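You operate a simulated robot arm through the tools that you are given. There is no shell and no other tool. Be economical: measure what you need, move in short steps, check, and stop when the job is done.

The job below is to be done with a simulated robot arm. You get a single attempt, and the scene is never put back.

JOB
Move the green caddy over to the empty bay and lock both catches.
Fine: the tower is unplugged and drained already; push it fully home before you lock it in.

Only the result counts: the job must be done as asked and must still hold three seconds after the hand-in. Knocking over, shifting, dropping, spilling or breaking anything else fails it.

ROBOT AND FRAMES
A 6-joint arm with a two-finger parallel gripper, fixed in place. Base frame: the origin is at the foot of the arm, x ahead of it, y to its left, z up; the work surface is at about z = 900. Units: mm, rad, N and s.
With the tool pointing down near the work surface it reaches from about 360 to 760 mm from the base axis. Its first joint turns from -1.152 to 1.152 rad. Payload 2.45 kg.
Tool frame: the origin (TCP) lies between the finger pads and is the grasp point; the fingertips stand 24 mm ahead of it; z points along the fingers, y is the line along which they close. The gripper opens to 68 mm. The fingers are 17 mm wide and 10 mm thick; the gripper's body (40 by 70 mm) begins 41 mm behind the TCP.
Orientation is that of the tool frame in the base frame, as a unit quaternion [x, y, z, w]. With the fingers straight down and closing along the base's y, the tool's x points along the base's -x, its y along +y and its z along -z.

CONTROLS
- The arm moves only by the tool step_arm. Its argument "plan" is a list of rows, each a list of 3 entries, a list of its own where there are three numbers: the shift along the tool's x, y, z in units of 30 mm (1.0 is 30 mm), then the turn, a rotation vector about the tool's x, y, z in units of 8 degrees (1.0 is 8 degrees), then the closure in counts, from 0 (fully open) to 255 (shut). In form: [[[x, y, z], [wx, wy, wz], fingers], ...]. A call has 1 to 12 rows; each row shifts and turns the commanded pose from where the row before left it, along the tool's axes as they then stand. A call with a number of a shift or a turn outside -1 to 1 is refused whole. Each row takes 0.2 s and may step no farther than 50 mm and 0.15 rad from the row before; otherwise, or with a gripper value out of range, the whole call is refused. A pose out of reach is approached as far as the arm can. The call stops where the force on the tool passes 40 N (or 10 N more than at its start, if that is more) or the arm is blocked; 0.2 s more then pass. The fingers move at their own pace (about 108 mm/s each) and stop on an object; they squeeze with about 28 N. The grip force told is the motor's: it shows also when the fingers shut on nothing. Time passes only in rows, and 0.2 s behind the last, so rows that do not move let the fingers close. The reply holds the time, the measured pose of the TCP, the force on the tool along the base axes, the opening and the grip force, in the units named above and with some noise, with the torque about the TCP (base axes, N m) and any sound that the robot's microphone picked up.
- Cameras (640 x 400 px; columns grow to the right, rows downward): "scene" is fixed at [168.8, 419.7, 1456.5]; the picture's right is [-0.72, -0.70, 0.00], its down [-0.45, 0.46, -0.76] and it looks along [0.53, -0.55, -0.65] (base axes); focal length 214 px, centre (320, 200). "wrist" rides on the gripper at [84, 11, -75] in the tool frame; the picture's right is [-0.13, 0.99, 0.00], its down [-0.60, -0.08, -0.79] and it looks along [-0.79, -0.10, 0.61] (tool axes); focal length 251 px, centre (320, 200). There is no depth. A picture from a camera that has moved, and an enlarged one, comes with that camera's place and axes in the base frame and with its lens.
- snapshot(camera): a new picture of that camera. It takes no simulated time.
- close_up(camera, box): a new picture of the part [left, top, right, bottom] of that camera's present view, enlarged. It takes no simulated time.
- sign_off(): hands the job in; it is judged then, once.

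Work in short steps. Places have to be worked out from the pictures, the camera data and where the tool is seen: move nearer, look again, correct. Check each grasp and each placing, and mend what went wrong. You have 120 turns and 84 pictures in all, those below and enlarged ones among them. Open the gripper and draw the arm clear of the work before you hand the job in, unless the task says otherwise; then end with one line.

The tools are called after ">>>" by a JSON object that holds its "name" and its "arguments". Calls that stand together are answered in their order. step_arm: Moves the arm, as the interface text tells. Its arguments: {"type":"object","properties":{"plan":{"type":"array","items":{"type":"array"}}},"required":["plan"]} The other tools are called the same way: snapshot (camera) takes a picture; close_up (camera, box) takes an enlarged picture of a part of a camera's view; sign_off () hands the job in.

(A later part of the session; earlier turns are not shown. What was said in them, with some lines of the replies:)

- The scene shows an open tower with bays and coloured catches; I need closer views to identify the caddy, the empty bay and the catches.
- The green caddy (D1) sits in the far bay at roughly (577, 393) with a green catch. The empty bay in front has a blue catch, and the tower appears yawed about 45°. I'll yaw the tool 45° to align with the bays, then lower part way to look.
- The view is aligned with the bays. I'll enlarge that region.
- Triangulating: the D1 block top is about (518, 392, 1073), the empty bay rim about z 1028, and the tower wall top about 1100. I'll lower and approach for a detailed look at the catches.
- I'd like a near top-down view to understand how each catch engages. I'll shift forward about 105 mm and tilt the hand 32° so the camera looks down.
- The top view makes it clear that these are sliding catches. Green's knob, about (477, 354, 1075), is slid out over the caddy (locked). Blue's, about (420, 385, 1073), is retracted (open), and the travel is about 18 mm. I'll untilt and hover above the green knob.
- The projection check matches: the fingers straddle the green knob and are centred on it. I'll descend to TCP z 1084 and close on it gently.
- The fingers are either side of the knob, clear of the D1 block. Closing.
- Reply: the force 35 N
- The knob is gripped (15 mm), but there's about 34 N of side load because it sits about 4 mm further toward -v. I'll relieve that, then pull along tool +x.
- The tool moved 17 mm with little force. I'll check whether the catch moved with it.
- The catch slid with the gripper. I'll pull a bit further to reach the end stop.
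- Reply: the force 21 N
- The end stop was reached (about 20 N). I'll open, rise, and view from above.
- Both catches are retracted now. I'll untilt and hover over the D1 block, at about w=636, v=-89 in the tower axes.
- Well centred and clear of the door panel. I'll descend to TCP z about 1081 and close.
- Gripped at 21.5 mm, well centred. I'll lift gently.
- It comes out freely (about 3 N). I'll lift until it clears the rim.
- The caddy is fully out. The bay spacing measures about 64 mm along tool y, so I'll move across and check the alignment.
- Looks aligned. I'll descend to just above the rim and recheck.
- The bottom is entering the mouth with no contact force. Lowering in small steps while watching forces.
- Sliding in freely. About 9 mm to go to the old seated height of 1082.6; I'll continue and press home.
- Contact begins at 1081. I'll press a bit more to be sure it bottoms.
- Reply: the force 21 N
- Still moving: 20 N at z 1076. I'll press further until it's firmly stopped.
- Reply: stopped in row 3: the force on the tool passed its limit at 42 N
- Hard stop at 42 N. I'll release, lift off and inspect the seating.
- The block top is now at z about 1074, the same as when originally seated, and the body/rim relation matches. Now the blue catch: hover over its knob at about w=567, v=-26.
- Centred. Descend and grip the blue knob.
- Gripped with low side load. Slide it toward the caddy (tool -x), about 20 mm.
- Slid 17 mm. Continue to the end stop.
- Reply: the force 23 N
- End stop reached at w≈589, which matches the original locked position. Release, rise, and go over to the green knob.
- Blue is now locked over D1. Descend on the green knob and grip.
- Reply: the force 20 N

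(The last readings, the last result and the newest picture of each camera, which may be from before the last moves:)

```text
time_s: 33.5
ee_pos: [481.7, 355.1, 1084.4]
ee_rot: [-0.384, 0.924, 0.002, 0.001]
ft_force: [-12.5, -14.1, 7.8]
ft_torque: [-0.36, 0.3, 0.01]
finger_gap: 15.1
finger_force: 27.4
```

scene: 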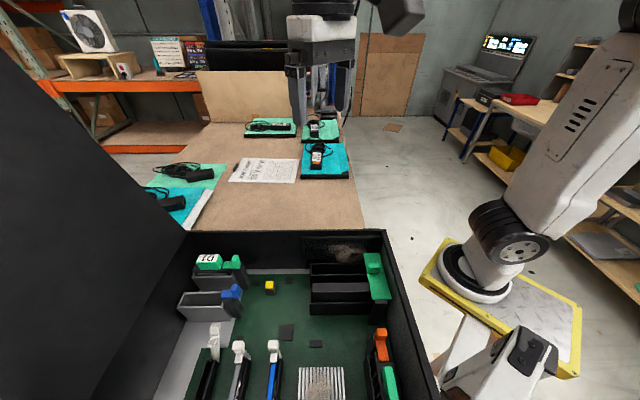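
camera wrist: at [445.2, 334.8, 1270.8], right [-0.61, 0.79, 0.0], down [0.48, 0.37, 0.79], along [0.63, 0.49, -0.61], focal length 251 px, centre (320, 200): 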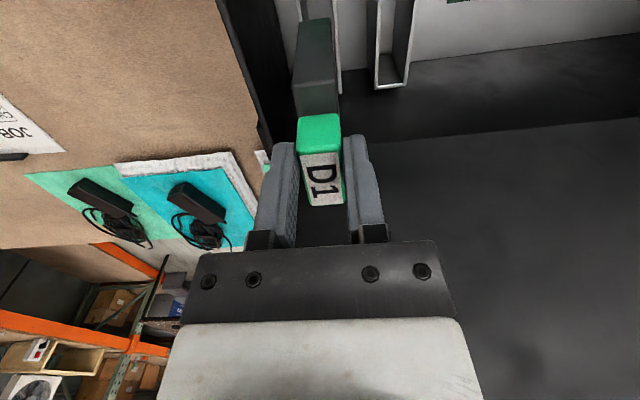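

Force is 19 N at the stop, so green is slid out. Release, rise, and inspect from above.

>>> {"name": "step_arm", "arguments": {"plan": [[[0, 0, 0], [0, 0, 0], 100], [[0, 0, 0], [0, 0, 0], 100], [[0, 0, -0.9], [0, 0, 0], 100], [[0, 0, -0.9], [0, 0, 0], 100], [[0.3, 0.5, 0], [0, 1, 0], 0], [[0, 0.5, 0], [0, 1, 0], 0], [[0, 0.2, 0], [0, 1, 0], 0], [[0, 0, 0], [0, 1, 0], 0]]}}

>>> {"name": "close_up", "arguments": {"camera": "wrist", "box": [240, 90, 410, 250]}}

>>> {"name": "close_up", "arguments": {"camera": "scene", "box": [170, 230, 290, 320]}}

```text
time_s: 35.3
ee_pos: [451.1, 374.0, 1141.1]
ee_rot: [-0.369, 0.889, -0.103, -0.252]
ft_force: [-0.6, 0.7, 0.0]
ft_torque: [-0.01, -0.01, 0.01]
finger_gap: 68.1
finger_force: 0.1
```

```text
2.50 times, centred on (325, 170) of wrist
camera zoom: at [418.9, 359.5, 1248.8], right [-0.62, 0.78, -0.06], down [0.71, 0.6, 0.36], along [0.32, 0.18, -0.93], focal length 629 px, centre (308, 275)
```

zoom: 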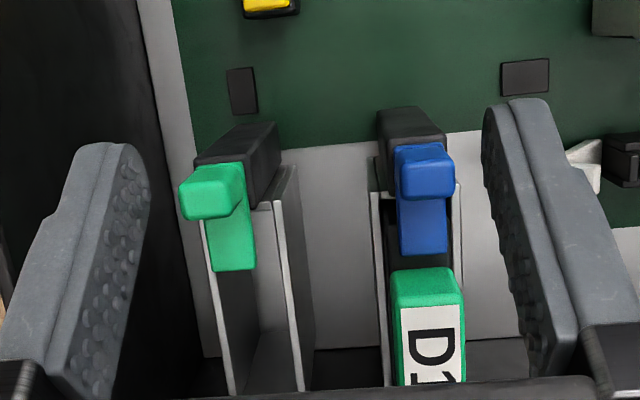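

```text
4.44 times, centred on (230, 275) of scene
camera zoom: at [168.8, 419.7, 1456.5], right [-0.72, -0.7, 0.0], down [-0.45, 0.46, -0.76], along [0.53, -0.55, -0.65], focal length 953 px, centre (720, -133)
```

zoom: 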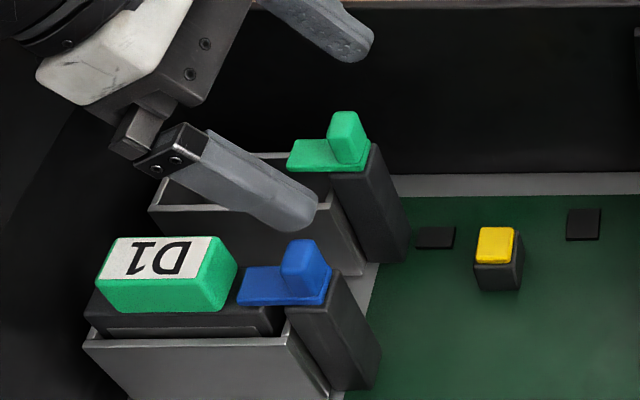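

Both catches are fully out over their bays, with the same overhang as the original lock, and D1 sits at its original seated height. I'll raise the arm clear and take a final look.

>>> {"name": "step_arm", "arguments": {"plan": [[[0, 0, -0.9], [0, -1, 0], 0], [[0, 0, -0.9], [0, -1, 0], 0], [[0, 0, -0.9], [0, -1, 0], 0], [[0, 0, -0.9], [0, -1, 0], 0], [[0.8, 0, -0.9], [0, 0, 0], 0], [[0.8, 0, -0.9], [0, 0, 0], 0], [[0.8, 0, -0.5], [0, 0, 0], 0]]}}

>>> {"name": "snapshot", "arguments": {"camera": "scene"}}

>>> {"name": "close_up", "arguments": {"camera": "scene", "box": [170, 240, 290, 320]}}

```text
time_s: 36.9
ee_pos: [424.0, 348.2, 1309.0]
ee_rot: [-0.383, 0.924, 0.004, 0.003]
ft_force: [-0.4, 0.0, -0.1]
ft_torque: [-0.02, -0.02, 0.02]
finger_gap: 68.2
finger_force: 0.1
```

```text
41 pictures are left
```

scene: 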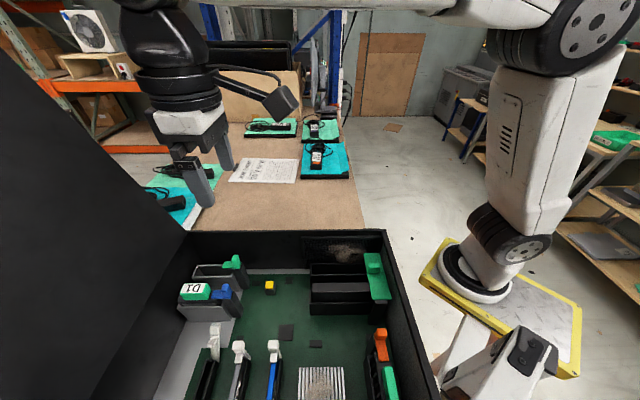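

```text
5.00 times, centred on (230, 280) of scene
camera zoom: at [168.7, 419.7, 1456.5], right [-0.72, -0.7, 0.0], down [-0.45, 0.46, -0.76], along [0.53, -0.55, -0.65], focal length 1072 px, centre (770, -200)
```

zoom: 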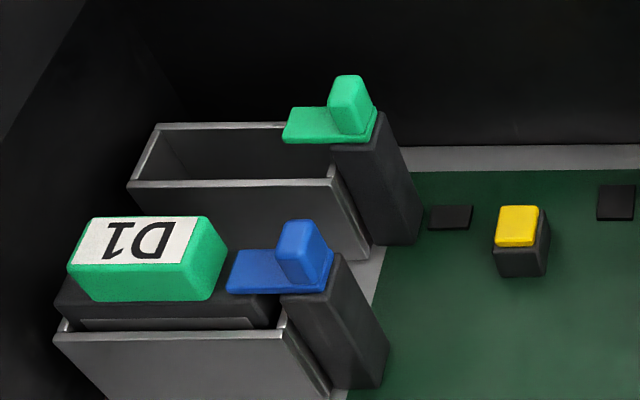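

The green catch is back at exactly its original locked pixels, blue is locked over D1, and nothing else has moved. Handing in.

>>> {"name": "sign_off", "arguments": {}}

```text
The job is handed in.
```

The green caddy (D1) is now in the formerly empty bay, pushed home to a hard stop. Both the blue and green catches are locked, and the arm is clear.
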